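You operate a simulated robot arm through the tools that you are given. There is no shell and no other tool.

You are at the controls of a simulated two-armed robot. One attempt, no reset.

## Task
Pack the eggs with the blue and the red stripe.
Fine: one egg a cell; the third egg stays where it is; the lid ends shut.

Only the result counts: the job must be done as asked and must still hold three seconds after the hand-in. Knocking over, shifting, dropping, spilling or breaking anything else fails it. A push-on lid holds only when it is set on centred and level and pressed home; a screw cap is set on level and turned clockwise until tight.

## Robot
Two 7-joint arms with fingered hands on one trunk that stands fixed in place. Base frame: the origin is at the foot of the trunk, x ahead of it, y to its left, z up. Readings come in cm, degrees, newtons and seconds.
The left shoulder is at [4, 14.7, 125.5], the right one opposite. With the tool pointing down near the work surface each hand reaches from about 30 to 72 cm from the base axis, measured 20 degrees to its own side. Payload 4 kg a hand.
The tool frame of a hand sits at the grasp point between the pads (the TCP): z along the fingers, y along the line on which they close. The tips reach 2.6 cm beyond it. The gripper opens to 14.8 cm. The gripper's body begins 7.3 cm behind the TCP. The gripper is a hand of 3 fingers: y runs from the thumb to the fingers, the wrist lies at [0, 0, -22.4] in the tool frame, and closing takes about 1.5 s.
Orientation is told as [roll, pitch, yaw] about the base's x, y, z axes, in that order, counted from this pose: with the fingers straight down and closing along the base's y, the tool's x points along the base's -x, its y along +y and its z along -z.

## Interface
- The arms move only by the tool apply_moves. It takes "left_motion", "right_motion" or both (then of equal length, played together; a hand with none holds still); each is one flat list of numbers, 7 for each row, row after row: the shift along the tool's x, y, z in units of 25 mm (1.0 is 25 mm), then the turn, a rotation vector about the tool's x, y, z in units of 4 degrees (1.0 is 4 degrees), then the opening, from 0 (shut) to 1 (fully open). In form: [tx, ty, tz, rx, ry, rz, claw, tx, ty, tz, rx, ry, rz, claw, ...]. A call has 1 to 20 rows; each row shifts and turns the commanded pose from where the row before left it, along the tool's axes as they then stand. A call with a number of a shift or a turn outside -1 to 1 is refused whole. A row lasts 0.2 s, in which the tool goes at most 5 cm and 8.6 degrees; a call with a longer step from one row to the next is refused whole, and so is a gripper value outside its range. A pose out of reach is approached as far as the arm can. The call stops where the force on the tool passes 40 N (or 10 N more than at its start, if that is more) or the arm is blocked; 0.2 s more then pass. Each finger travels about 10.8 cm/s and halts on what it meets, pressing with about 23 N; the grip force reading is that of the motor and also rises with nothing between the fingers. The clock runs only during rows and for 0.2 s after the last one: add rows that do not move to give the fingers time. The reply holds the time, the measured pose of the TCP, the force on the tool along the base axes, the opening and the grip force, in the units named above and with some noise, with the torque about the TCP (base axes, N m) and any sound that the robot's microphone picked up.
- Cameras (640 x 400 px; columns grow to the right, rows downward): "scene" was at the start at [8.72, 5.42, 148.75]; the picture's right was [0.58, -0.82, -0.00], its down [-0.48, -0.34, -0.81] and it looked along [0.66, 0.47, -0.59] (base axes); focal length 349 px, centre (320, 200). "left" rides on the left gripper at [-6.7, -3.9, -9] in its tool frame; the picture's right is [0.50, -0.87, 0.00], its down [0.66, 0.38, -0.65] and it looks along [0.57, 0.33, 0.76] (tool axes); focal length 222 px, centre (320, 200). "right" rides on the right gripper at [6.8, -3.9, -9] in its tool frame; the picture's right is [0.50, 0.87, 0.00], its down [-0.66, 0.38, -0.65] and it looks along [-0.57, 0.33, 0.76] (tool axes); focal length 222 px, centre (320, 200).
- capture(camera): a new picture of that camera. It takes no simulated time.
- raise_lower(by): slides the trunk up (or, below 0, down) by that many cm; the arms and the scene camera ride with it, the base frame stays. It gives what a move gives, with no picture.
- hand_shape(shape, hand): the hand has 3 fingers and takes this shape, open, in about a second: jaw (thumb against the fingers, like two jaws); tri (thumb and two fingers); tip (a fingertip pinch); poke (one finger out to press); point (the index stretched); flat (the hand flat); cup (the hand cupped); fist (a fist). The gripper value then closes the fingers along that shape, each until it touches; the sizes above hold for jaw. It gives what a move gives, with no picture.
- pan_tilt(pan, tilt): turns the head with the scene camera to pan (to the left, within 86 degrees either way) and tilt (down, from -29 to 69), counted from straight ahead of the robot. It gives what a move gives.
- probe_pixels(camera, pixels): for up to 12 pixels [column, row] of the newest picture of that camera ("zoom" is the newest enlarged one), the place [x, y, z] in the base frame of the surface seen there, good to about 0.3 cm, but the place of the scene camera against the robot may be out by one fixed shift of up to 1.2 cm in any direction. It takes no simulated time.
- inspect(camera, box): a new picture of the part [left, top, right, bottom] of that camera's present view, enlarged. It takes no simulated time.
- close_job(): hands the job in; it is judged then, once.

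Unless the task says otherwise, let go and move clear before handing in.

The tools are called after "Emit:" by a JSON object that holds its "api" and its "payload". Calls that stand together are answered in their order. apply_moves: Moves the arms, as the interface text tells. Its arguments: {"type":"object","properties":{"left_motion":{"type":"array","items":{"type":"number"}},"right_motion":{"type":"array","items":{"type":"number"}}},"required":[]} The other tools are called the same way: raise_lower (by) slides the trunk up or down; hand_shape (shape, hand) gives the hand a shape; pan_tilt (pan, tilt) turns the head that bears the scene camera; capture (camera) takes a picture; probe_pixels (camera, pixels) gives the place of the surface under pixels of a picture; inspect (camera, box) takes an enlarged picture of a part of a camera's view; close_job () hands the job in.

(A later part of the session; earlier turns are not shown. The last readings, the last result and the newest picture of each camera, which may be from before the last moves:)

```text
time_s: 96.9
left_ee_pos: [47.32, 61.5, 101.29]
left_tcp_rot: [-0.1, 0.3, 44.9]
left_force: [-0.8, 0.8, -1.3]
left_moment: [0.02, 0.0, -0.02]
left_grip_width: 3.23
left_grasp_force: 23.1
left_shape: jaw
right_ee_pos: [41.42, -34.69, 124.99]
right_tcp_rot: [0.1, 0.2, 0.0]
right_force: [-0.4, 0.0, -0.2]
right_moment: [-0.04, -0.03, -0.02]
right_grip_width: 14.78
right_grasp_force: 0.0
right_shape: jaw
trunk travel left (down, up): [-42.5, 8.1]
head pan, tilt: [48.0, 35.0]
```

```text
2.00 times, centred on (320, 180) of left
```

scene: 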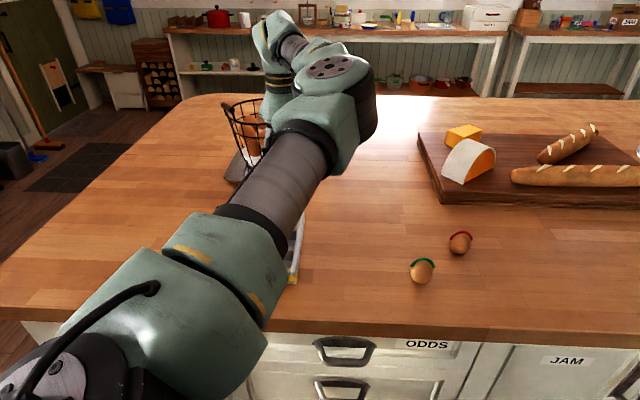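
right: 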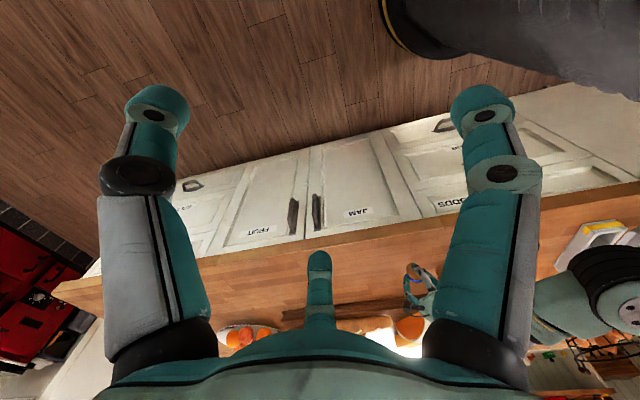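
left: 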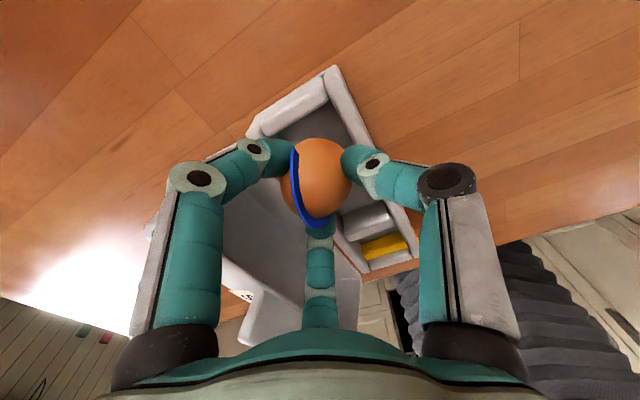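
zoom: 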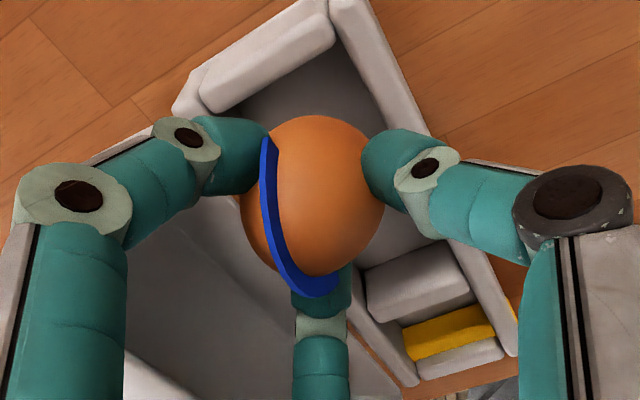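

The end-wall corner appears at (335,45), exactly where a well-centred cell predicts. I'll lower about 3 cm slowly into the cell.

Emit:
{"api": "apply_moves", "payload": {"left_motion": [0, 0, 0.2, 0, 0, 0, 0.19, 0, 0, 0.2, 0, 0, 0, 0.19, 0, 0, 0.2, 0, 0, 0, 0.19, 0, 0, 0.2, 0, 0, 0, 0.19, 0, 0, 0.2, 0, 0, 0, 0.19, 0, 0, 0.2, 0, 0, 0, 0.19, 0, 0, 0, 0, 0, 0, 0.19]}}

Emit:
{"api": "inspect", "payload": {"camera": "left", "box": [200, 80, 440, 280]}}

```text
time_s: 98.5
left_ee_pos: [47.33, 61.42, 98.37]
left_tcp_rot: [0.0, 0.3, 44.9]
left_force: [0.1, 0.0, 3.4]
left_moment: [-0.06, -0.1, -0.03]
left_grip_width: 3.27
left_grasp_force: 23.0
left_shape: jaw
right_ee_pos: [41.33, -34.83, 125.1]
right_tcp_rot: [0.0, 0.2, 0.0]
right_force: [-0.4, 0.0, -0.2]
right_moment: [0.02, 0.0, 0.0]
right_grip_width: 14.78
right_grasp_force: 0.0
right_shape: jaw
trunk travel left (down, up): [-42.5, 8.1]
head pan, tilt: [48.0, 35.0]
```

```text
2.00 times, centred on (320, 180) of left
```

zoom: 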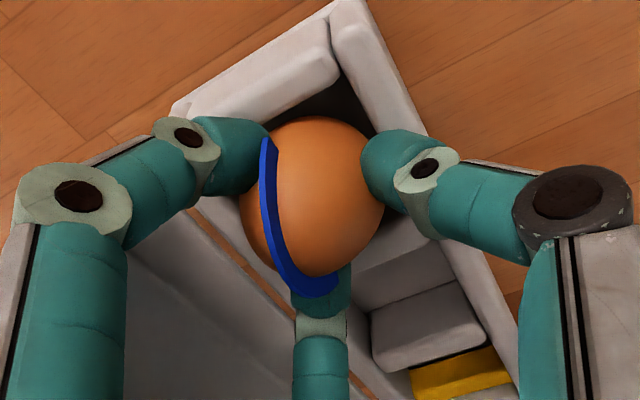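

Force rose to 3.4 N with a torque placing it at the thumb side, so the thumb tip is touching the front wall top while the egg is still about 1 cm above the floor. I'll raise the thumb side by 4° and ease down slightly to get the egg lower before releasing.

Emit:
{"api": "apply_moves", "payload": {"left_motion": [0, 0.025, 0, 0.5, 0, 0, 0.19, 0, 0.025, 0, 0.5, 0, 0, 0.19, 0, 0, 0.06, 0, 0, 0, 0.19, 0, 0, 0.06, 0, 0, 0, 0.19, 0, 0, 0, 0, 0, 0, 0.19]}}

Emit:
{"api": "inspect", "payload": {"camera": "left", "box": [200, 80, 440, 280]}}

```text
time_s: 99.7
left_ee_pos: [47.26, 61.49, 98.13]
left_tcp_rot: [-4.1, 0.2, 44.9]
left_force: [0.9, 1.6, 9.8]
left_moment: [-0.02, -0.2, 0.08]
left_grip_width: 3.32
left_grasp_force: 23.1
left_shape: jaw
right_ee_pos: [41.24, -34.89, 124.91]
right_tcp_rot: [0.1, 0.0, 0.1]
right_force: [0.0, 0.5, -0.1]
right_moment: [-0.01, -0.01, 0.01]
right_grip_width: 14.77
right_grasp_force: 0.2
right_shape: jaw
trunk travel left (down, up): [-42.5, 8.1]
head pan, tilt: [48.0, 35.0]
```

```text
2.00 times, centred on (320, 180) of left
```

zoom: 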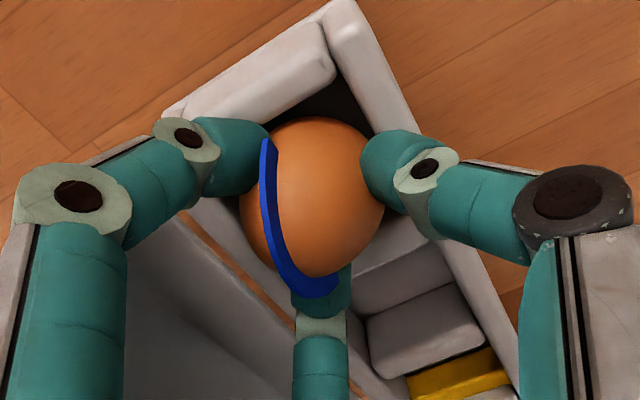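

All fingertips are now close to the wall tops (9.8 N preload), so this is as low as it goes. I'll ease up a millimetre to remove the preload and open the fingers slowly to let the egg settle into the cell.

Emit:
{"api": "apply_moves", "payload": {"left_motion": [0, 0, -0.05, 0, 0, 0, 0.19, 0, 0, 0, 0, 0, 0, 0.215, 0, 0, 0, 0, 0, 0, 0.222, 0, 0, 0, 0, 0, 0, 0.228, 0, 0, 0, 0, 0, 0, 0.235, 0, 0, 0, 0, 0, 0, 0.245, 0, 0, 0, 0, 0, 0, 0.26, 0, 0, 0, 0, 0, 0, 0.28, 0, 0, 0, 0, 0, 0, 0.3, 0, 0, 0, 0, 0, 0, 0.32, 0, 0, 0, 0, 0, 0, 0.32]}}

Emit:
{"api": "inspect", "payload": {"camera": "left", "box": [200, 80, 440, 280]}}

```text
time_s: 102.1
left_ee_pos: [47.31, 61.58, 98.13]
left_tcp_rot: [-4.1, 0.2, 44.9]
left_force: [0.6, -1.7, 3.9]
left_moment: [-0.02, -0.02, 0.0]
left_grip_width: 4.55
left_grasp_force: 0.1
left_shape: jaw
right_ee_pos: [41.45, -34.79, 125.02]
right_tcp_rot: [0.1, 0.1, 0.0]
right_force: [0.0, -0.3, -0.7]
right_moment: [0.0, 0.03, 0.02]
right_grip_width: 14.8
right_grasp_force: 0.1
right_shape: jaw
trunk travel left (down, up): [-42.5, 8.1]
head pan, tilt: [48.0, 35.0]
```

```text
2.00 times, centred on (320, 180) of left
```

zoom: 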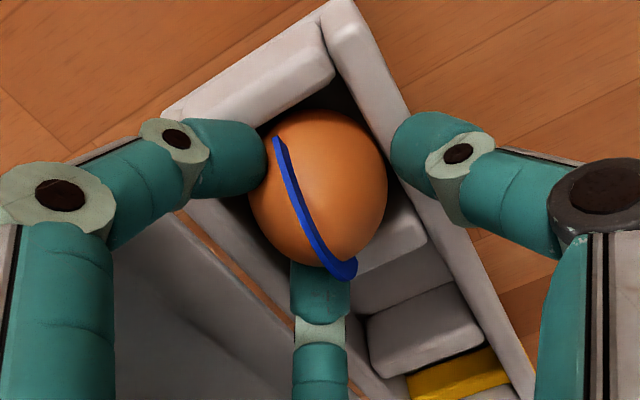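

The egg has settled into the cell and looks intact. I'll open the fingers a bit more and rise straight up, undoing the 4° tilt once clear.

Emit:
{"api": "apply_moves", "payload": {"left_motion": [0, 0, 0, 0, 0, 0, 0.38, 0, 0, 0, 0, 0, 0, 0.42, 0, 0, -0.2, 0, 0, 0, 0.42, 0, 0, -0.3, 0, 0, 0, 0.42, 0, 0, -0.4, 0, 0, 0, 0.42, 0, 0, -0.5, 0, 0, 0, 0.42, 0, 0, -0.6, 0, 0, 0, 0.42, 0, 0, -0.6, 0, 0, 0, 0.42, 0, 0, -0.6, 0, 0, 0, 0.42, 0, 0, -0.6, 0, 0, 0, 0.42, 0, 0, -0.6, 0, 0, 0, 0.42, 0, 0, -0.6, -1, 0, 0, 0.42, 0, 0, 0, 0, 0, 0, 0.42]}}

Emit:
{"api": "capture", "payload": {"camera": "left"}}

Emit:
{"api": "inspect", "payload": {"camera": "left", "box": [200, 20, 400, 180]}}

```text
time_s: 104.9
left_ee_pos: [46.61, 62.29, 110.62]
left_tcp_rot: [0.0, 0.3, 44.9]
left_force: [0.6, -0.8, 0.3]
left_moment: [0.0, 0.0, -0.03]
left_grip_width: 6.17
left_grasp_force: 0.1
left_shape: jaw
right_ee_pos: [41.39, -34.67, 125.04]
right_tcp_rot: [0.1, 0.1, 0.0]
right_force: [0.5, -0.4, 0.2]
right_moment: [0.01, -0.01, 0.01]
right_grip_width: 14.77
right_grasp_force: 0.2
right_shape: jaw
trunk travel left (down, up): [-42.5, 8.1]
head pan, tilt: [48.0, 35.0]
```

```text
taken
```

left: 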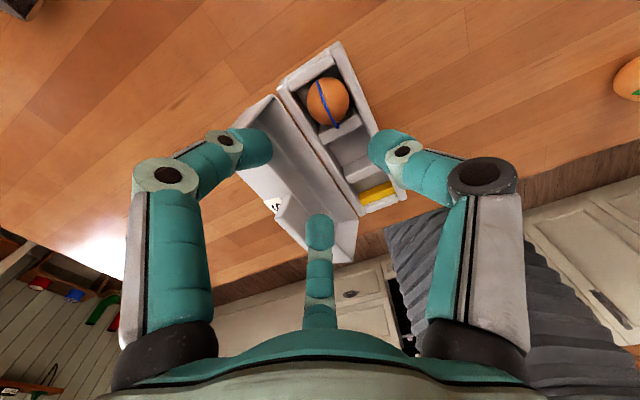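

```text
2.50 times, centred on (300, 100) of left
```

zoom: 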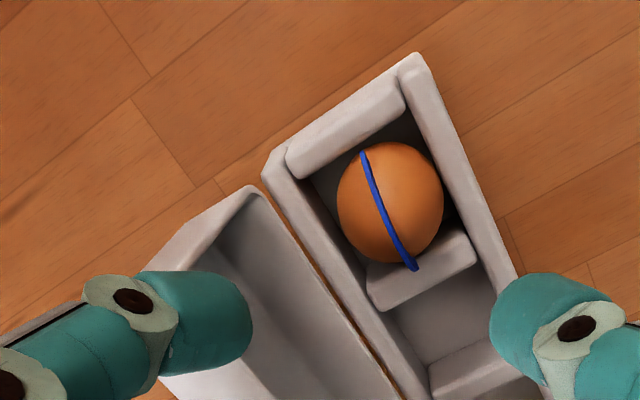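

The blue egg sits in the far cell, with the lid still open. Now for the red egg: I'll go back to open space and start yawing to -45.

Emit:
{"api": "probe_pixels", "payload": {"camera": "zoom", "pixels": [[390, 200], [395, 230], [375, 185], [480, 180], [300, 190], [345, 130], [415, 275]]}}

Emit:
{"api": "apply_moves", "payload": {"left_motion": [0.478, -0.783, -0.216, 0, 0, 0, 0.6, 0.478, -0.783, -0.216, 0, 0, 0, 0.6, 0.478, -0.783, -0.216, 0, 0, 0, 0.6, 0.478, -0.783, -0.216, 0, 0, 0, 0.6, 0.478, -0.783, -0.216, 0, 0, 0, 0.6, 0.478, -0.783, -0.216, 0, 0, 0, 0.6, 0.478, -0.783, -0.216, 0, 0, 0, 0.6, 0.478, -0.783, -0.216, 0, 0, 0, 0.6, 0.478, -0.783, -0.216, 0, 0, 0, 0.6, 0.478, -0.783, -0.216, 0, 0, 0, 0.6, 0, 0, 0, 0, 0, 1, 0.6, 0, 0, 0, 0, 0, 1, 0.6, 0, 0, 0, 0, 0, 1, 0.6, 0, 0, 0, 0, 0, 1, 0.6, 0, 0, 0, 0, 0, 1, 0.6, 0, 0, 0, 0, 0, 1, 0.6, 0, 0, 0, 0, 0, 1, 0.6, 0, 0, 0, 0, 0, 1, 0.6, 0, 0, 0, 0, 0, 1, 0.6, 0, 0, 0, 0, 0, 1, 0.6]}}

Emit:
{"api": "apply_moves", "payload": {"left_motion": [0, 0, 0, 0, 0, 1, 0.6, 0, 0, 0, 0, 0, 1, 0.6, 0, 0, 0, 0, 0, 1, 0.6, 0, 0, 0, 0, 0, 1, 0.6, 0, 0, 0, 0, 0, 1, 0.6, 0, 0, 0, 0, 0, 1, 0.6, 0, 0, 0, 0, 0, 1, 0.6, 0, 0, 0, 0, 0, 1, 0.6, 0, 0, 0, 0, 0, 1, 0.6, 0, 0, 0, 0, 0, 1, 0.6, 0, 0, 0, 0, 0, 1, 0.6, 0, 0, 0, 0, 0, 1, 0.6, 0, 0, 0, 0, 0, 0.5, 0.6, 0, 0, 0, 0, 0, 0, 0.6]}}

Emit:
{"api": "capture", "payload": {"camera": "scene"}}

```text
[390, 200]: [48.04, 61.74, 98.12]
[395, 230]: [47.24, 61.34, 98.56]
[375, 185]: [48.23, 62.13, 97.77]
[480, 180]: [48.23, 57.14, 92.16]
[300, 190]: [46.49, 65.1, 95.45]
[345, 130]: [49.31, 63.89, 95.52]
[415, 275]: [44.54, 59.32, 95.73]
```

```text
time_s: 109.1
left_ee_pos: [52.09, 40.04, 116.01]
left_tcp_rot: [-0.2, 0.1, 4.8]
left_force: [-0.7, 0.5, 0.3]
left_moment: [0.03, 0.02, -0.02]
left_grip_width: 8.83
left_grasp_force: 0.0
left_shape: jaw
right_ee_pos: [41.42, -34.7, 124.93]
right_tcp_rot: [0.1, 0.1, 0.0]
right_force: [-0.4, 0.0, -0.2]
right_moment: [-0.03, 0.02, 0.01]
right_grip_width: 14.79
right_grasp_force: 0.1
right_shape: jaw
trunk travel left (down, up): [-42.5, 8.1]
head pan, tilt: [48.0, 35.0]
```

```text
time_s: 112.1
left_ee_pos: [51.95, 40.04, 116.13]
left_tcp_rot: [-0.2, -0.1, -45.1]
left_force: [0.2, 0.2, 0.7]
left_moment: [0.02, 0.02, 0.0]
left_grip_width: 8.78
left_grasp_force: 0.1
left_shape: jaw
right_ee_pos: [41.49, -34.88, 125.04]
right_tcp_rot: [0.1, 0.0, 0.0]
right_force: [0.3, -0.1, -0.1]
right_moment: [0.02, 0.04, 0.02]
right_grip_width: 14.81
right_grasp_force: 0.1
right_shape: jaw
trunk travel left (down, up): [-42.5, 8.1]
head pan, tilt: [48.0, 35.0]
```

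```text
taken
```

scene: 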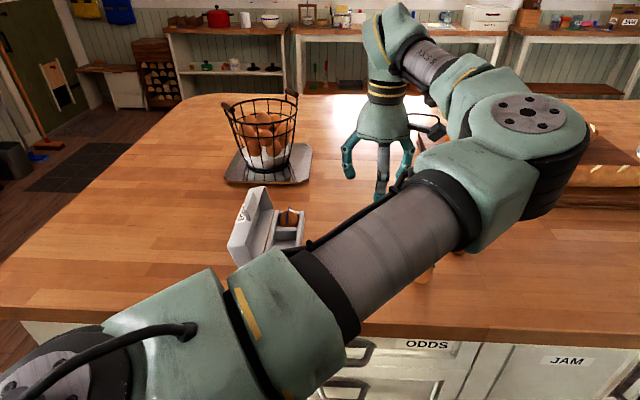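

The blue egg's stripe top reads z≈98.6, so it is fully seated. I'll tilt 14° outward here and move over the red egg at (71.1,28.9).

Emit:
{"api": "apply_moves", "payload": {"left_motion": [0, 0, 0, -0.62, -0.62, 0, 0.6, 0, 0, 0, -0.62, -0.62, 0, 0.6, 0, 0, 0, -0.62, -0.62, 0, 0.6, 0, 0, 0, -0.62, -0.62, 0, 0.6, -0.759, 0.113, 0.567, 0, 0, 0, 0.6, -0.759, 0.113, 0.567, 0, 0, 0, 0.6, -0.759, 0.113, 0.567, 0, 0, 0, 0.6, -0.759, 0.113, 0.567, 0, 0, 0, 0.6, -0.759, 0.113, 0.567, 0, 0, 0, 0.6, -0.759, 0.113, 0.567, 0, 0, 0, 0.6, -0.759, 0.113, 0.567, 0, 0, 0, 0.6, -0.759, 0.113, 0.567, 0, 0, 0, 0.6, -0.759, 0.113, 0.567, 0, 0, 0, 0.6, -0.759, 0.113, 0.567, 0, 0, 0, 0.6, 0, 0, 0, 0, 0, 0, 0.6]}}

Emit:
{"api": "capture", "payload": {"camera": "left"}}

Emit:
{"api": "inspect", "payload": {"camera": "left", "box": [220, 50, 440, 200]}}

```text
time_s: 115.3
left_ee_pos: [70.3, 28.47, 105.87]
left_tcp_rot: [9.8, -10.0, -45.9]
left_force: [-0.3, -0.1, -0.1]
left_moment: [0.01, -0.01, 0.01]
left_grip_width: 8.8
left_grasp_force: 0.0
left_shape: jaw
right_ee_pos: [41.51, -34.84, 124.97]
right_tcp_rot: [0.1, 0.1, 0.0]
right_force: [0.8, -0.4, -0.6]
right_moment: [0.01, -0.02, -0.01]
right_grip_width: 14.78
right_grasp_force: 0.0
right_shape: jaw
trunk travel left (down, up): [-42.5, 8.1]
head pan, tilt: [48.0, 35.0]
```

```text
taken
```

left: 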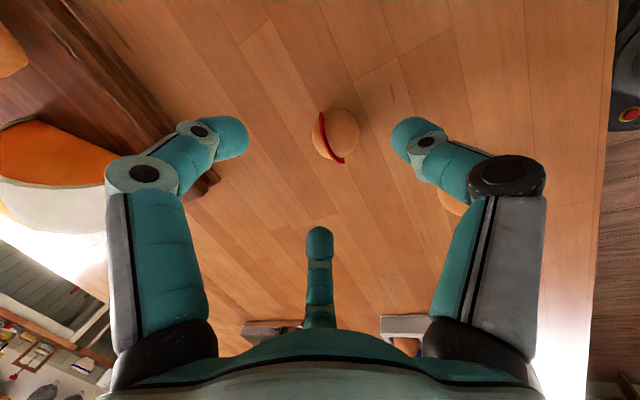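

```text
2.67 times, centred on (330, 125) of left
```

zoom: 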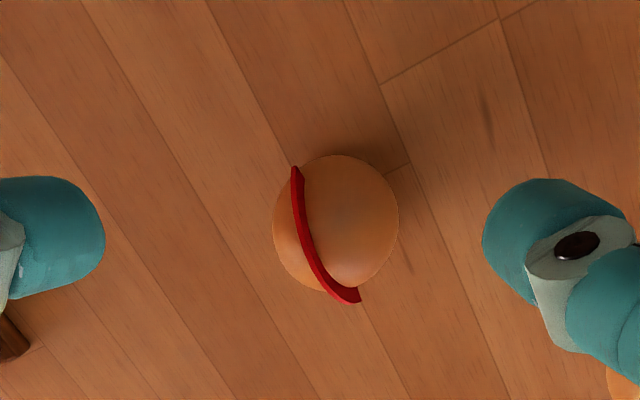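

The image puts the red egg's centre at about (71.15,29.1). I'll descend around it, gripping about half a centimetre higher on the egg than I did with blue.

Emit:
{"api": "apply_moves", "payload": {"left_motion": [0.087, -0.04, 0.4175, 0, 0, 0, 0.6, 0.087, -0.04, 0.4175, 0, 0, 0, 0.6, 0.087, -0.04, 0.4175, 0, 0, 0, 0.6, 0.087, -0.04, 0.4175, 0, 0, 0, 0.6, 0.087, -0.04, 0.4175, 0, 0, 0, 0.6, 0.087, -0.04, 0.4175, 0, 0, 0, 0.6, 0.087, -0.04, 0.4175, 0, 0, 0, 0.6, 0.087, -0.04, 0.4175, 0, 0, 0, 0.6, 0, 0, 0, 0, 0, 0, 0.5, 0, 0, 0, 0, 0, 0, 0.42]}}

Emit:
{"api": "inspect", "payload": {"camera": "left", "box": [200, 90, 440, 280]}}

```text
time_s: 117.5
left_ee_pos: [70.69, 29.06, 97.45]
left_tcp_rot: [9.8, -10.0, -45.9]
left_force: [0.1, -0.9, -0.1]
left_moment: [-0.01, -0.02, -0.04]
left_grip_width: 6.28
left_grasp_force: 0.1
left_shape: jaw
right_ee_pos: [41.4, -34.71, 124.99]
right_tcp_rot: [0.1, 0.0, 0.0]
right_force: [0.0, -0.1, 0.3]
right_moment: [0.03, 0.0, -0.03]
right_grip_width: 14.81
right_grasp_force: 0.0
right_shape: jaw
trunk travel left (down, up): [-42.5, 8.1]
head pan, tilt: [48.0, 35.0]
```

```text
2.11 times, centred on (320, 185) of left
```

zoom: 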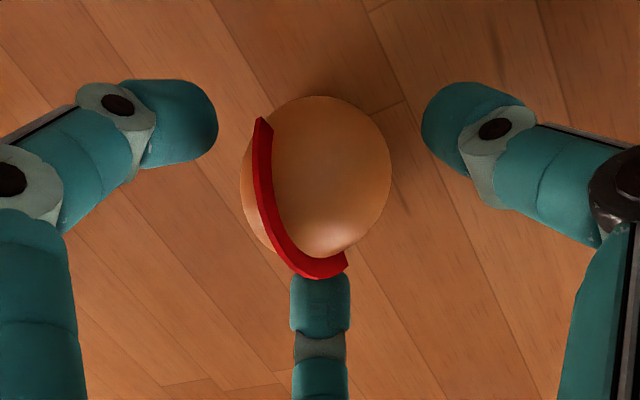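

The egg is centred within a couple of pixels of prediction. I'll close down in steps to just short of contact.

Emit:
{"api": "apply_moves", "payload": {"left_motion": [0, 0, 0, 0, 0, 0, 0.36, 0, 0, 0, 0, 0, 0, 0.32, 0, 0, 0, 0, 0, 0, 0.28, 0, 0, 0, 0, 0, 0, 0.25, 0, 0, 0, 0, 0, 0, 0.235, 0, 0, 0, 0, 0, 0, 0.225, 0, 0, 0, 0, 0, 0, 0.225]}}

Emit:
{"api": "inspect", "payload": {"camera": "left", "box": [200, 90, 440, 280]}}

```text
time_s: 119.1
left_ee_pos: [70.66, 28.96, 97.53]
left_tcp_rot: [9.8, -10.0, -45.9]
left_force: [0.2, 0.5, 0.1]
left_moment: [0.04, -0.02, -0.01]
left_grip_width: 3.42
left_grasp_force: 0.0
left_shape: jaw
right_ee_pos: [41.33, -34.65, 125.04]
right_tcp_rot: [0.0, 0.1, 0.0]
right_force: [0.5, 0.6, 0.2]
right_moment: [0.05, -0.02, 0.02]
right_grip_width: 14.78
right_grasp_force: 0.1
right_shape: jaw
trunk travel left (down, up): [-42.5, 8.1]
head pan, tilt: [48.0, 35.0]
```

```text
2.11 times, centred on (320, 185) of left
```

zoom: 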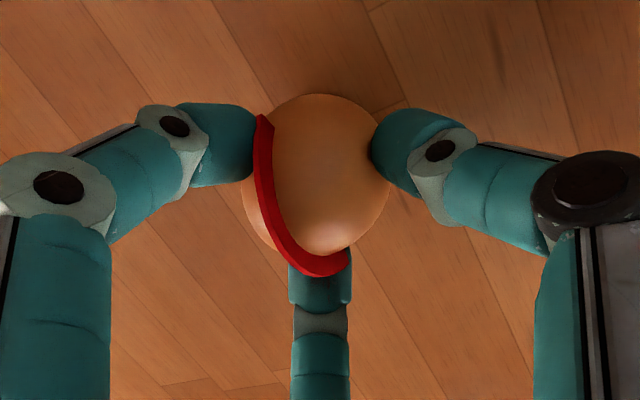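

Fingers are just about to touch, with no force yet. I'll close the last few millimetres to grip.

Emit:
{"api": "apply_moves", "payload": {"left_motion": [0, 0, 0, 0, 0, 0, 0.215, 0, 0, 0, 0, 0, 0, 0.205, 0, 0, 0, 0, 0, 0, 0.195, 0, 0, 0, 0, 0, 0, 0.19, 0, 0, 0, 0, 0, 0, 0.19]}}

Emit:
{"api": "inspect", "payload": {"camera": "left", "box": [200, 90, 440, 280]}}

```text
time_s: 120.3
left_ee_pos: [70.69, 29.02, 97.49]
left_tcp_rot: [9.8, -10.0, -45.9]
left_force: [0.1, 0.1, 3.0]
left_moment: [0.02, 0.02, 0.03]
left_grip_width: 2.97
left_grasp_force: 23.2
left_shape: jaw
right_ee_pos: [41.39, -34.74, 125.0]
right_tcp_rot: [0.1, 0.0, 0.0]
right_force: [-0.3, -0.3, 1.5]
right_moment: [0.03, 0.0, -0.02]
right_grip_width: 14.79
right_grasp_force: 0.0
right_shape: jaw
trunk travel left (down, up): [-42.5, 8.1]
head pan, tilt: [48.0, 35.0]
```

```text
2.11 times, centred on (320, 185) of left
```

zoom: 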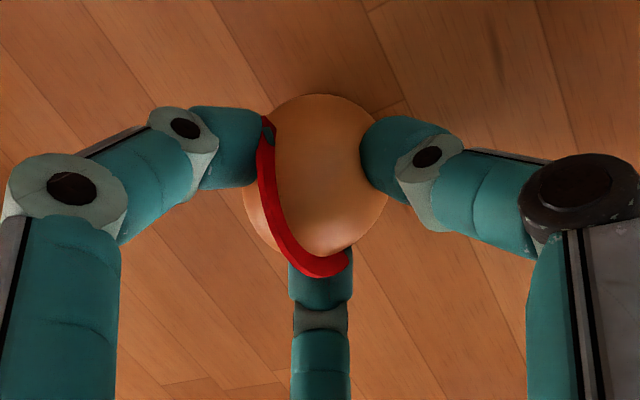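

The red egg is gripped at 23 N and hasn't moved. I'll lift it slowly.

Emit:
{"api": "apply_moves", "payload": {"left_motion": [0, 0, 0, 0, 0, 0, 0.175, -0.017, 0.016, -0.097, 0, 0, 0, 0.175, -0.035, 0.033, -0.194, 0, 0, 0, 0.175, -0.035, 0.033, -0.194, 0, 0, 0, 0.175, -0.052, 0.05, -0.291, 0, 0, 0, 0.175, -0.052, 0.05, -0.291, 0, 0, 0, 0.175, 0, 0, 0, 0, 0, 0, 0.175]}}

Emit:
{"api": "inspect", "payload": {"camera": "left", "box": [200, 90, 440, 280]}}

```text
time_s: 121.9
left_ee_pos: [70.7, 29.07, 100.3]
left_tcp_rot: [9.8, -9.9, -45.8]
left_force: [-0.7, -0.9, -0.7]
left_moment: [0.0, -0.02, -0.01]
left_grip_width: 2.93
left_grasp_force: 23.0
left_shape: jaw
right_ee_pos: [41.32, -34.84, 124.98]
right_tcp_rot: [0.0, 0.2, 0.0]
right_force: [-0.3, -0.1, 0.3]
right_moment: [-0.01, 0.0, -0.02]
right_grip_width: 14.81
right_grasp_force: 0.0
right_shape: jaw
trunk travel left (down, up): [-42.5, 8.1]
head pan, tilt: [48.0, 35.0]
```

```text
2.11 times, centred on (320, 185) of left
```

zoom: 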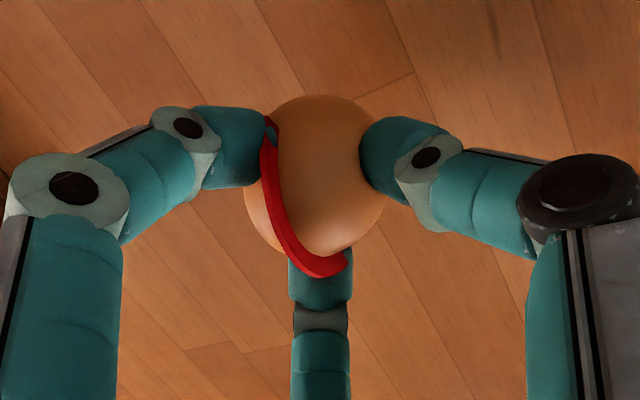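

The egg is up and held. I'll rise further and carry it to open space before the carton.

Emit:
{"api": "apply_moves", "payload": {"left_motion": [-0.083, 0.08, -0.466, 0, 0, 0, 0.165, -0.083, 0.08, -0.466, 0, 0, 0, 0.165, -0.083, 0.08, -0.466, 0, 0, 0, 0.165, -0.083, 0.08, -0.466, 0, 0, 0, 0.165, -0.083, 0.08, -0.466, 0, 0, 0, 0.165, 0.714, -0.202, -0.255, 0, 0, 0, 0.165, 0.714, -0.202, -0.255, 0, 0, 0, 0.165, 0.714, -0.202, -0.255, 0, 0, 0, 0.165, 0.714, -0.202, -0.255, 0, 0, 0, 0.165, 0.714, -0.202, -0.255, 0, 0, 0, 0.165, 0.714, -0.202, -0.255, 0, 0, 0, 0.165, 0.714, -0.202, -0.255, 0, 0, 0, 0.165, 0.714, -0.202, -0.255, 0, 0, 0, 0.165, 0.714, -0.202, -0.255, 0, 0, 0, 0.165, 0.714, -0.202, -0.255, 0, 0, 0, 0.165, 0.714, -0.202, -0.255, 0, 0, 0, 0.165, 0.714, -0.202, -0.255, 0, 0, 0, 0.165, 0, 0, 0, 0, 0, 0, 0.165]}}

Emit:
{"api": "inspect", "payload": {"camera": "left", "box": [200, 90, 440, 280]}}

Emit:
{"api": "capture", "payload": {"camera": "scene"}}

```text
time_s: 125.7
left_ee_pos: [49.93, 39.89, 109.05]
left_tcp_rot: [9.9, -9.9, -45.9]
left_force: [0.3, -0.3, -0.6]
left_moment: [0.0, 0.03, -0.04]
left_grip_width: 2.94
left_grasp_force: 23.5
left_shape: jaw
right_ee_pos: [41.5, -34.72, 125.07]
right_tcp_rot: [0.1, 0.2, 0.0]
right_force: [0.0, 0.1, 0.0]
right_moment: [-0.01, 0.0, -0.01]
right_grip_width: 14.8
right_grasp_force: 0.0
right_shape: jaw
trunk travel left (down, up): [-42.5, 8.1]
head pan, tilt: [48.0, 35.0]
```

```text
2.11 times, centred on (320, 185) of left
```

zoom: 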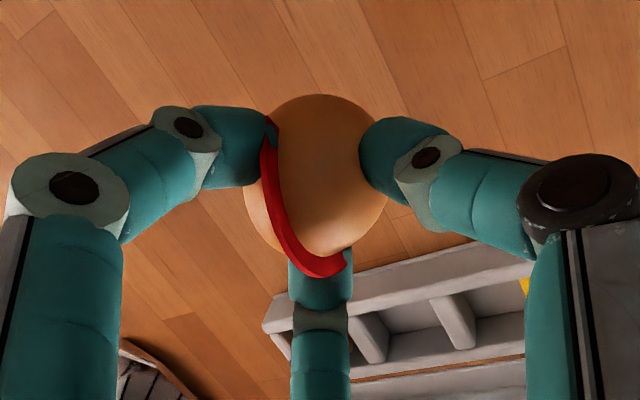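

```text
taken
```

scene: 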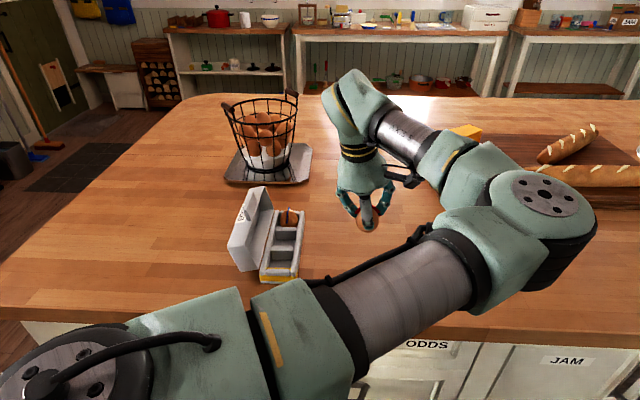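

The egg is stable. I'll straighten the hand, yaw to +45 and rise to about z=113.

Emit:
{"api": "apply_moves", "payload": {"left_motion": [0, 0, 0, 0.62, 0.62, 0, 0.165, 0, 0, 0, 0.62, 0.62, 0, 0.165, 0, 0, 0, 0.62, 0.62, 0, 0.165, 0, 0, 0, 0.62, 0.62, 0, 0.165, 0, 0, -0.1, 0, 0, -1, 0.165, 0, 0, -0.1, 0, 0, -1, 0.165, 0, 0, -0.1, 0, 0, -1, 0.165, 0, 0, -0.1, 0, 0, -1, 0.165, 0, 0, -0.1, 0, 0, -1, 0.165, 0, 0, -0.1, 0, 0, -1, 0.165, 0, 0, -0.1, 0, 0, -1, 0.165, 0, 0, -0.1, 0, 0, -1, 0.165, 0, 0, -0.1, 0, 0, -1, 0.165, 0, 0, -0.1, 0, 0, -1, 0.165, 0, 0, -0.1, 0, 0, -1, 0.165, 0, 0, -0.1, 0, 0, -1, 0.165, 0, 0, -0.1, 0, 0, -1, 0.165, 0, 0, -0.1, 0, 0, -1, 0.165, 0, 0, -0.1, 0, 0, -1, 0.165, 0, 0, -0.1, 0, 0, -1, 0.165]}}

Emit:
{"api": "apply_moves", "payload": {"left_motion": [0, 0, 0, 0, 0, -1, 0.165, 0, 0, 0, 0, 0, -1, 0.165, 0, 0, 0, 0, 0, -1, 0.165, 0, 0, 0, 0, 0, -1, 0.165, 0, 0, 0, 0, 0, -1, 0.165, 0, 0, 0, 0, 0, -1, 0.165, 0, 0, 0, 0, 0, -0.7, 0.165, 0, 0, 0, 0, 0, 0, 0.165]}}

Emit:
{"api": "capture", "payload": {"camera": "left"}}

Emit:
{"api": "inspect", "payload": {"camera": "left", "box": [60, 0, 360, 200]}}

```text
time_s: 129.9
left_ee_pos: [50.04, 39.85, 113.13]
left_tcp_rot: [-0.3, 0.2, 19.0]
left_force: [-0.4, 0.0, -1.0]
left_moment: [0.01, 0.0, -0.04]
left_grip_width: 2.94
left_grasp_force: 22.8
left_shape: jaw
right_ee_pos: [41.47, -34.71, 124.94]
right_tcp_rot: [0.1, 0.2, 0.1]
right_force: [0.8, 0.1, -0.1]
right_moment: [0.0, 0.04, 0.01]
right_grip_width: 14.77
right_grasp_force: 0.0
right_shape: jaw
trunk travel left (down, up): [-42.5, 8.1]
head pan, tilt: [48.0, 35.0]
```

```text
time_s: 131.7
left_ee_pos: [49.89, 39.89, 113.05]
left_tcp_rot: [-0.1, 0.2, 45.8]
left_force: [0.3, -0.8, -0.3]
left_moment: [-0.01, 0.0, -0.01]
left_grip_width: 2.92
left_grasp_force: 22.5
left_shape: jaw
right_ee_pos: [41.43, -34.81, 125.12]
right_tcp_rot: [0.0, 0.1, 0.1]
right_force: [0.8, 0.2, -0.1]
right_moment: [0.0, 0.01, 0.01]
right_grip_width: 14.76
right_grasp_force: 0.1
right_shape: jaw
trunk travel left (down, up): [-42.5, 8.1]
head pan, tilt: [48.0, 35.0]
```

```text
taken
```

left: 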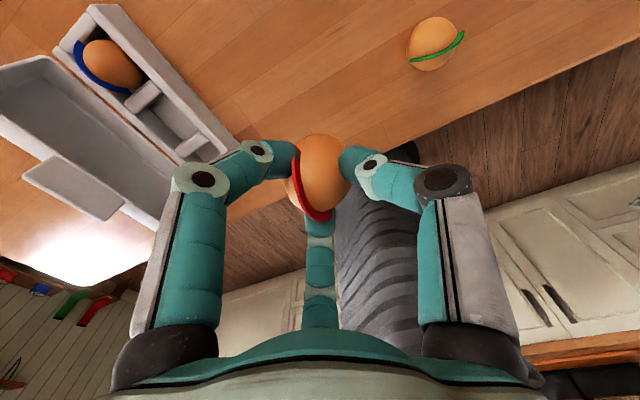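

```text
2.00 times, centred on (210, 100) of left
```

zoom: 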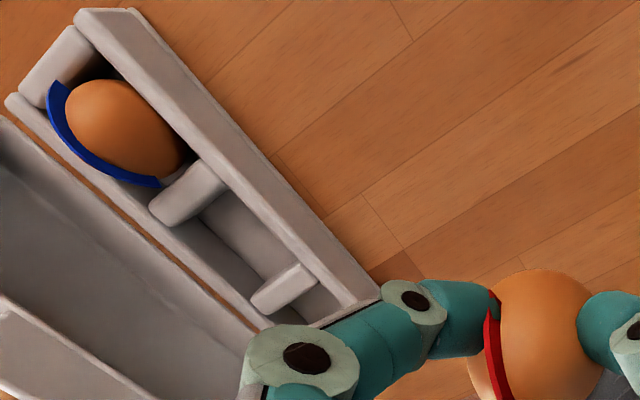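

I'll move over the near (yellow-end) cell at about (38.0,52.2) and check alignment.

Emit:
{"api": "apply_moves", "payload": {"left_motion": [0, 0, 0, 0, 0, 0.2, 0.165, -0.014, 0.855, 0, 0, 0, 0, 0.165, -0.014, 0.855, 0, 0, 0, 0, 0.165, -0.014, 0.855, 0, 0, 0, 0, 0.165, -0.014, 0.855, 0, 0, 0, 0, 0.165, -0.014, 0.855, 0, 0, 0, 0, 0.165, -0.014, 0.855, 0, 0, 0, 0, 0.165, -0.014, 0.855, 0, 0, 0, 0, 0.165, -0.014, 0.855, 0, 0, 0, 0, 0.165, 0, 0, 0, 0, 0, 0, 0.165]}}

Emit:
{"api": "capture", "payload": {"camera": "left"}}

Emit:
{"api": "inspect", "payload": {"camera": "left", "box": [210, 30, 390, 150]}}

```text
time_s: 133.9
left_ee_pos: [38.05, 52.26, 112.93]
left_tcp_rot: [-0.1, 0.3, 44.9]
left_force: [-0.1, -0.1, -0.6]
left_moment: [0.03, 0.03, 0.02]
left_grip_width: 2.94
left_grasp_force: 23.0
left_shape: jaw
right_ee_pos: [41.53, -34.91, 124.91]
right_tcp_rot: [0.2, 0.1, -0.1]
right_force: [-0.9, 0.1, -0.4]
right_moment: [0.01, 0.0, 0.0]
right_grip_width: 14.79
right_grasp_force: 0.0
right_shape: jaw
trunk travel left (down, up): [-42.5, 8.1]
head pan, tilt: [48.0, 35.0]
```

```text
taken
```

left: 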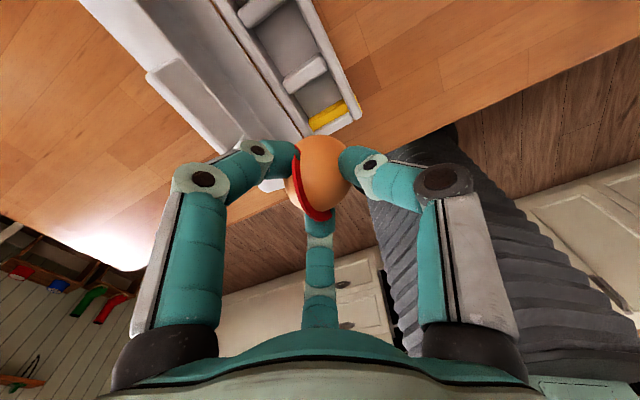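

```text
3.33 times, centred on (300, 90) of left
```

zoom: 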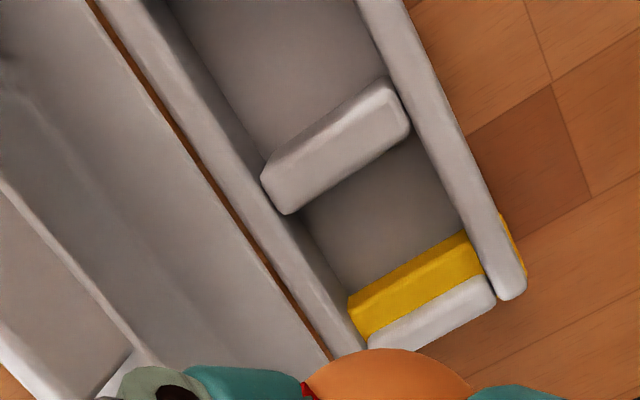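

The near cell has a yellow block-like strip inside it, and its opening measures only about 3.5 cm along the row versus 4.6 elsewhere. I'll probe it before deciding between it and the middle cell.

Emit:
{"api": "probe_pixels", "payload": {"camera": "zoom", "pixels": [[415, 275], [390, 300], [450, 255], [430, 315], [380, 215], [340, 150], [500, 235], [505, 280], [440, 150], [310, 270], [150, 100], [20, 240]]}}

Emit:
{"api": "inspect", "payload": {"camera": "left", "box": [280, 60, 380, 140]}}

Emit:
{"api": "inspect", "payload": {"camera": "scene", "box": [220, 170, 330, 300]}}

```text
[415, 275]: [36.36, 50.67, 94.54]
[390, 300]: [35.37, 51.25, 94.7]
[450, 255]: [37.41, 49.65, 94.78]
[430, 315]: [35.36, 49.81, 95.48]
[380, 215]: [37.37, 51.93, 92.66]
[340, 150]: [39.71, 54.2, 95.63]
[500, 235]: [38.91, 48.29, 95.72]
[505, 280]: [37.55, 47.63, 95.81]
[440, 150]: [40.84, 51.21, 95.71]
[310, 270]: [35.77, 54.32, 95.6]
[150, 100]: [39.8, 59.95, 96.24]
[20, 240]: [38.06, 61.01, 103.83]
```

```text
5.00 times, centred on (330, 100) of left
```

zoom: 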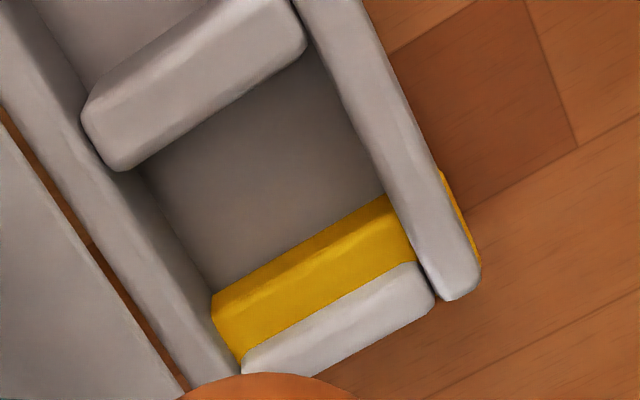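

```text
3.08 times, centred on (275, 235) of scene
```

zoom: 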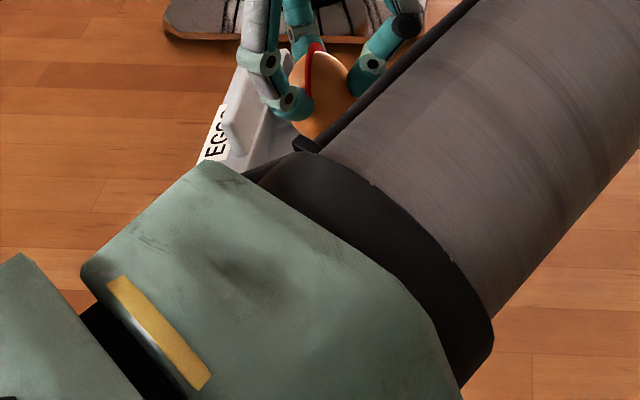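

The yellow strip is just the painted inner face of the end wall (z≈94.6). The near cell is a normal-size opening centred at about (37.75,52.0). I'll nudge to centre and descend to just above it.

Emit:
{"api": "apply_moves", "payload": {"left_motion": [0.1, -0.03, 0.3, 0, 0, 0, 0.165, 0.1, -0.03, 0.3, 0, 0, 0, 0.165, 0, 0, 0.5, 0, 0, 0, 0.165, 0, 0, 0.5, 0, 0, 0, 0.165, 0, 0, 0.5, 0, 0, 0, 0.165, 0, 0, 0.5, 0, 0, 0, 0.165, 0, 0, 0.5, 0, 0, 0, 0.165, 0, 0, 0.5, 0, 0, 0, 0.165, 0, 0, 0.5, 0, 0, 0, 0.165, 0, 0, 0.5, 0, 0, 0, 0.165, 0, 0, 0, 0, 0, 0, 0.165]}}

Emit:
{"api": "capture", "payload": {"camera": "left"}}

Emit:
{"api": "inspect", "payload": {"camera": "left", "box": [200, 80, 440, 280]}}

```text
time_s: 136.3
left_ee_pos: [37.89, 51.73, 101.34]
left_tcp_rot: [0.0, 0.1, 45.0]
left_force: [0.2, 0.7, -0.5]
left_moment: [0.0, -0.01, -0.05]
left_grip_width: 2.9
left_grasp_force: 22.9
left_shape: jaw
right_ee_pos: [41.44, -34.77, 124.92]
right_tcp_rot: [0.2, 0.1, -0.1]
right_force: [0.9, 0.2, 0.1]
right_moment: [-0.01, 0.04, 0.01]
right_grip_width: 14.8
right_grasp_force: 0.1
right_shape: jaw
trunk travel left (down, up): [-42.5, 8.1]
head pan, tilt: [48.0, 35.0]
```

```text
taken
```

left: 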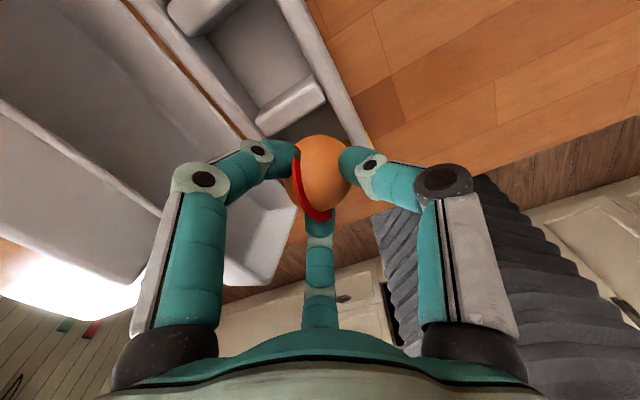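

```text
2.00 times, centred on (320, 180) of left
```

zoom: 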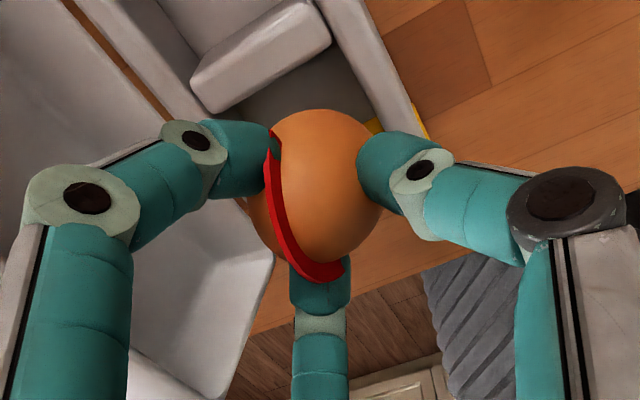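

Alignment matches: the divider/front-wall corner is where predicted, near (335,43) in the zoom. I'll lower about 2.8 cm slowly.

Emit:
{"api": "apply_moves", "payload": {"left_motion": [0, 0, 0.19, 0, 0, 0, 0.165, 0, 0, 0.19, 0, 0, 0, 0.165, 0, 0, 0.19, 0, 0, 0, 0.165, 0, 0, 0.19, 0, 0, 0, 0.165, 0, 0, 0.19, 0, 0, 0, 0.165, 0, 0, 0.15, 0, 0, 0, 0.165, 0, 0, 0, 0, 0, 0, 0.165]}}

Emit:
{"api": "inspect", "payload": {"camera": "left", "box": [200, 80, 440, 280]}}

```text
time_s: 137.9
left_ee_pos: [37.85, 51.66, 98.67]
left_tcp_rot: [-0.1, 0.2, 44.9]
left_force: [-0.2, -0.3, 0.4]
left_moment: [0.0, 0.01, 0.04]
left_grip_width: 2.93
left_grasp_force: 23.2
left_shape: jaw
right_ee_pos: [41.29, -34.81, 124.9]
right_tcp_rot: [0.1, 0.1, 0.0]
right_force: [0.3, 0.4, 0.3]
right_moment: [-0.03, 0.04, 0.02]
right_grip_width: 14.79
right_grasp_force: 0.1
right_shape: jaw
trunk travel left (down, up): [-42.5, 8.1]
head pan, tilt: [48.0, 35.0]
```

```text
2.00 times, centred on (320, 180) of left
```

zoom: 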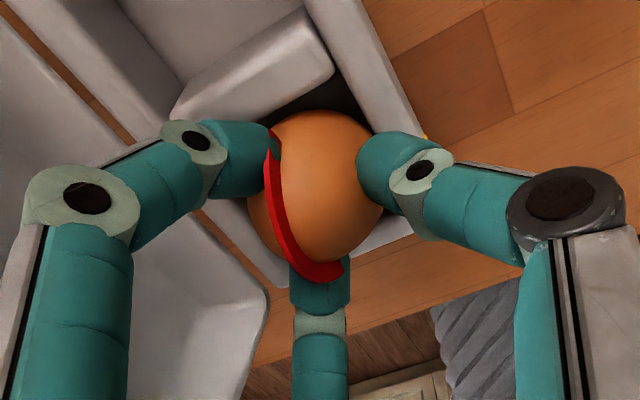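

No contact yet. I'll ease down another few millimetres.

Emit:
{"api": "apply_moves", "payload": {"left_motion": [0, 0, 0.06, 0, 0, 0, 0.165, 0, 0, 0.06, 0, 0, 0, 0.165, 0, 0, 0.04, 0, 0, 0, 0.165, 0, 0, 0, 0, 0, 0, 0.165]}}

```text
time_s: 138.9
left_ee_pos: [37.8, 51.61, 98.33]
left_tcp_rot: [-0.1, 0.2, 44.9]
left_force: [-0.7, 1.2, 2.3]
left_moment: [0.04, -0.02, 0.0]
left_grip_width: 2.91
left_grasp_force: 22.8
left_shape: jaw
right_ee_pos: [41.38, -34.84, 125.02]
right_tcp_rot: [0.1, 0.1, 0.0]
right_force: [0.0, 0.6, -0.2]
right_moment: [-0.03, 0.01, 0.0]
right_grip_width: 14.78
right_grasp_force: 0.0
right_shape: jaw
trunk travel left (down, up): [-42.5, 8.1]
head pan, tilt: [48.0, 35.0]
```

Light contact (2.3 N) with the finger on the divider; the egg is about half a centimetre above the floor. I'll release slowly.

Emit:
{"api": "apply_moves", "payload": {"left_motion": [0, 0, 0, 0, 0, 0, 0.19, 0, 0, 0, 0, 0, 0, 0.197, 0, 0, 0, 0, 0, 0, 0.202, 0, 0, 0, 0, 0, 0, 0.207, 0, 0, 0, 0, 0, 0, 0.212, 0, 0, 0, 0, 0, 0, 0.22, 0, 0, 0, 0, 0, 0, 0.23, 0, 0, 0, 0, 0, 0, 0.25, 0, 0, 0, 0, 0, 0, 0.27, 0, 0, 0, 0, 0, 0, 0.3, 0, 0, 0, 0, 0, 0, 0.3]}}

Emit:
{"api": "inspect", "payload": {"camera": "left", "box": [200, 80, 440, 280]}}

```text
time_s: 141.3
left_ee_pos: [37.73, 51.81, 98.43]
left_tcp_rot: [0.0, 0.2, 44.9]
left_force: [-0.5, 1.4, 2.4]
left_moment: [-0.02, -0.02, 0.01]
left_grip_width: 4.36
left_grasp_force: 0.1
left_shape: jaw
right_ee_pos: [41.41, -34.7, 124.98]
right_tcp_rot: [0.1, 0.1, 0.0]
right_force: [0.0, -0.3, -0.4]
right_moment: [-0.05, 0.06, 0.0]
right_grip_width: 14.8
right_grasp_force: 0.1
right_shape: jaw
trunk travel left (down, up): [-42.5, 8.1]
head pan, tilt: [48.0, 35.0]
```

```text
2.00 times, centred on (320, 180) of left
```

zoom: 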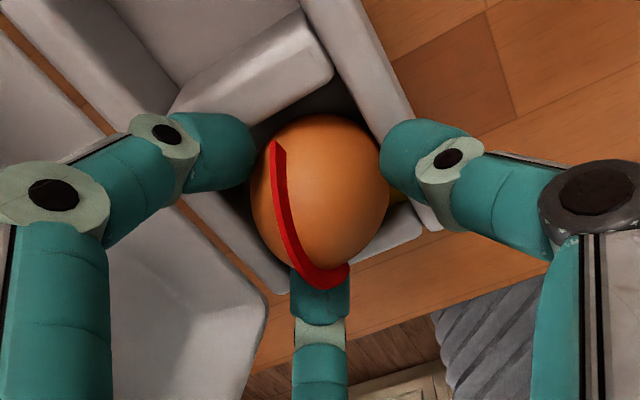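

The red egg is in its cell. I'll open a bit more and rise straight up.

Emit:
{"api": "apply_moves", "payload": {"left_motion": [0, 0, -0.05, 0, 0, 0, 0.36, 0, 0, 0, 0, 0, 0, 0.42, 0, 0, -0.2, 0, 0, 0, 0.42, 0, 0, -0.3, 0, 0, 0, 0.42, 0, 0, -0.4, 0, 0, 0, 0.42, 0, 0, -0.5, 0, 0, 0, 0.42, 0, 0, -0.6, 0, 0, 0, 0.42, 0, 0, -0.6, 0, 0, 0, 0.42, 0, 0, -0.6, 0, 0, 0, 0.42, 0, 0, -0.6, 0, 0, 0, 0.42, 0, 0, -0.6, 0, 0, 0, 0.42, 0, 0, -0.6, 0, 0, 0, 0.42, 0, 0, 0, 0, 0, 0, 0.42]}}

Emit:
{"api": "capture", "payload": {"camera": "left"}}

Emit:
{"api": "inspect", "payload": {"camera": "left", "box": [180, 0, 420, 180]}}

```text
time_s: 144.1
left_ee_pos: [37.84, 51.75, 110.97]
left_tcp_rot: [-0.1, 0.2, 44.8]
left_force: [0.1, -0.4, 0.2]
left_moment: [0.0, -0.04, 0.03]
left_grip_width: 6.18
left_grasp_force: 0.1
left_shape: jaw
right_ee_pos: [41.41, -34.78, 124.97]
right_tcp_rot: [0.1, 0.1, 0.0]
right_force: [0.1, 0.0, -0.2]
right_moment: [-0.02, -0.05, 0.0]
right_grip_width: 14.78
right_grasp_force: 0.1
right_shape: jaw
trunk travel left (down, up): [-42.5, 8.1]
head pan, tilt: [48.0, 35.0]
```

```text
taken
```

left: 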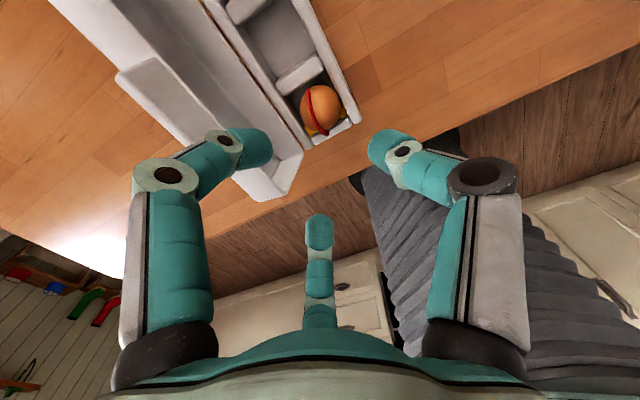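

```text
2.22 times, centred on (300, 90) of left
```

zoom: 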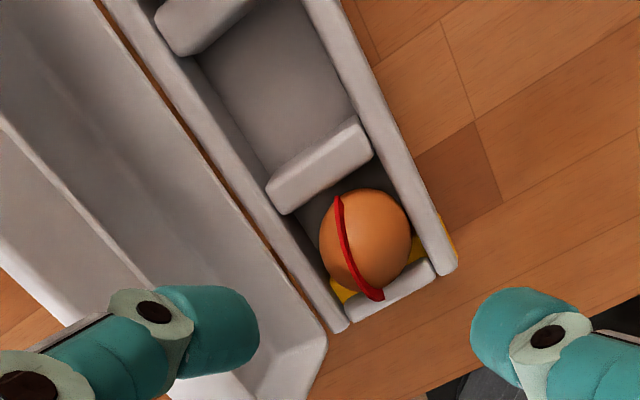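

Both eggs are seated in their own cells. Next I close the lid, so I'll move back to see the lid and tab clearly and probe their exact position.

Emit:
{"api": "probe_pixels", "payload": {"camera": "zoom", "pixels": [[365, 240], [350, 215], [385, 215]]}}

Emit:
{"api": "apply_moves", "payload": {"left_motion": [-0.8, -0.05, -0.2, 0, 0, 0, 0.42, -0.8, -0.05, -0.2, 0, 0, 0, 0.42, -0.8, -0.05, -0.2, 0, 0, 0, 0.42, -0.8, -0.05, -0.2, 0, 0, 0, 0.42, -0.8, -0.05, -0.2, 0, 0, 0, 0.42, -0.8, -0.05, -0.2, 0, 0, 0, 0.42, -0.8, -0.05, -0.2, 0, 0, 0, 0.42, -0.8, -0.05, -0.2, 0, 0, 0, 0.42, 0, 0, 0, 0, 0, 0, 0.42]}}

Emit:
{"api": "capture", "payload": {"camera": "left"}}

Emit:
{"api": "inspect", "payload": {"camera": "left", "box": [180, 0, 420, 200]}}

Emit:
{"api": "capture", "payload": {"camera": "scene"}}

```text
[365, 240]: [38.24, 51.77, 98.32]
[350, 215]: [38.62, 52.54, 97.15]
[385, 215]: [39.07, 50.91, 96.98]
```

```text
time_s: 146.1
left_ee_pos: [49.84, 62.45, 114.94]
left_tcp_rot: [-0.1, 0.3, 44.9]
left_force: [-0.7, 0.3, 0.7]
left_moment: [-0.01, -0.02, 0.01]
left_grip_width: 6.18
left_grasp_force: 0.1
left_shape: jaw
right_ee_pos: [41.31, -34.71, 124.8]
right_tcp_rot: [0.2, 0.1, 0.0]
right_force: [0.3, 0.1, 0.4]
right_moment: [0.02, 0.0, -0.01]
right_grip_width: 14.8
right_grasp_force: 0.1
right_shape: jaw
trunk travel left (down, up): [-42.5, 8.1]
head pan, tilt: [48.0, 35.0]
```

```text
taken
```

left: 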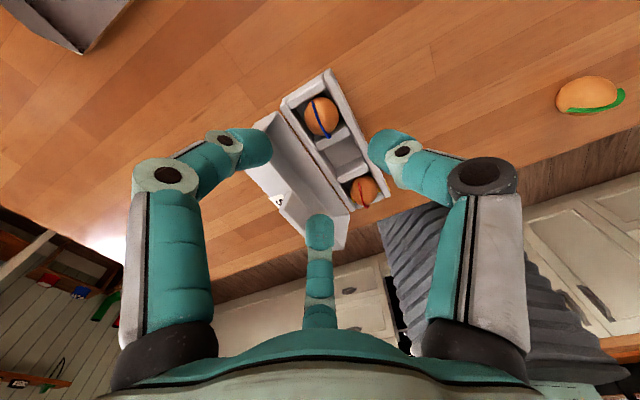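

```text
2.00 times, centred on (300, 100) of left
```

zoom: 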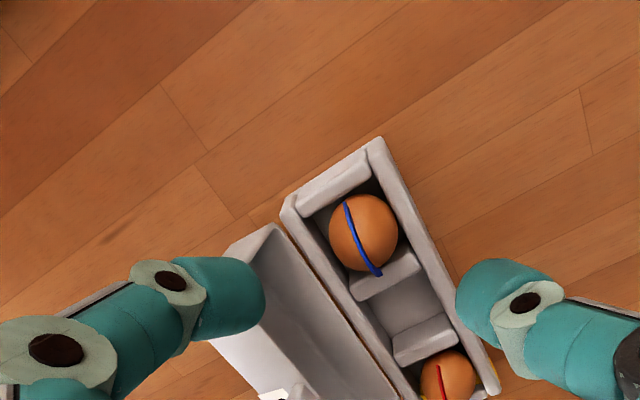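

```text
taken
```

scene: 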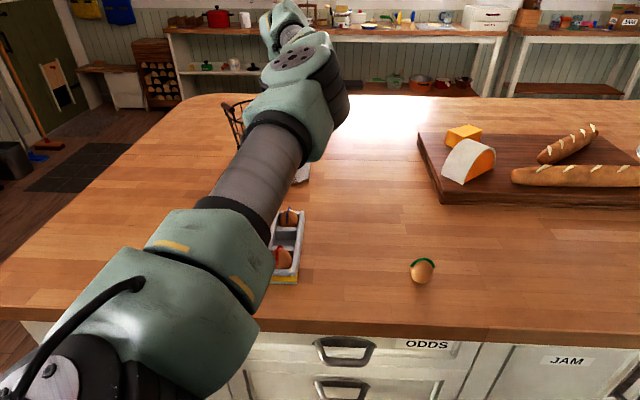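

Both eggs look well seated. The tab is near the third finger in this view, so I'll zoom on the lid and probe its edges.

Emit:
{"api": "inspect", "payload": {"camera": "left", "box": [230, 90, 370, 250]}}

Emit:
{"api": "probe_pixels", "payload": {"camera": "left", "pixels": [[272, 115], [258, 128], [345, 212], [338, 240], [276, 197], [268, 190], [284, 205], [290, 212], [300, 180], [316, 195], [330, 205], [250, 160]]}}

```text
2.50 times, centred on (300, 170) of left
```

zoom: 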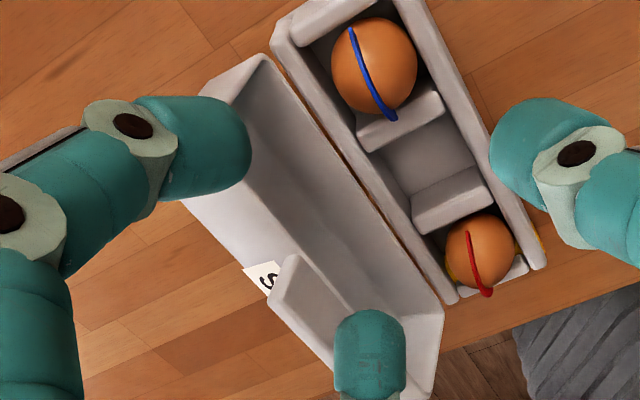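

```text
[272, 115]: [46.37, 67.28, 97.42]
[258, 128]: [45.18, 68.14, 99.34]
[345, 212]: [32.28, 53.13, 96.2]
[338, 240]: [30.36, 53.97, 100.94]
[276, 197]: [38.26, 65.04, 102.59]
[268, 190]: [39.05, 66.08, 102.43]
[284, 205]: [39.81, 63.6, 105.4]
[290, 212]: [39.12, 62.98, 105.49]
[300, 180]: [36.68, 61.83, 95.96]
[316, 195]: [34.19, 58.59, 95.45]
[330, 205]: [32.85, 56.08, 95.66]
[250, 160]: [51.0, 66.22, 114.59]
```

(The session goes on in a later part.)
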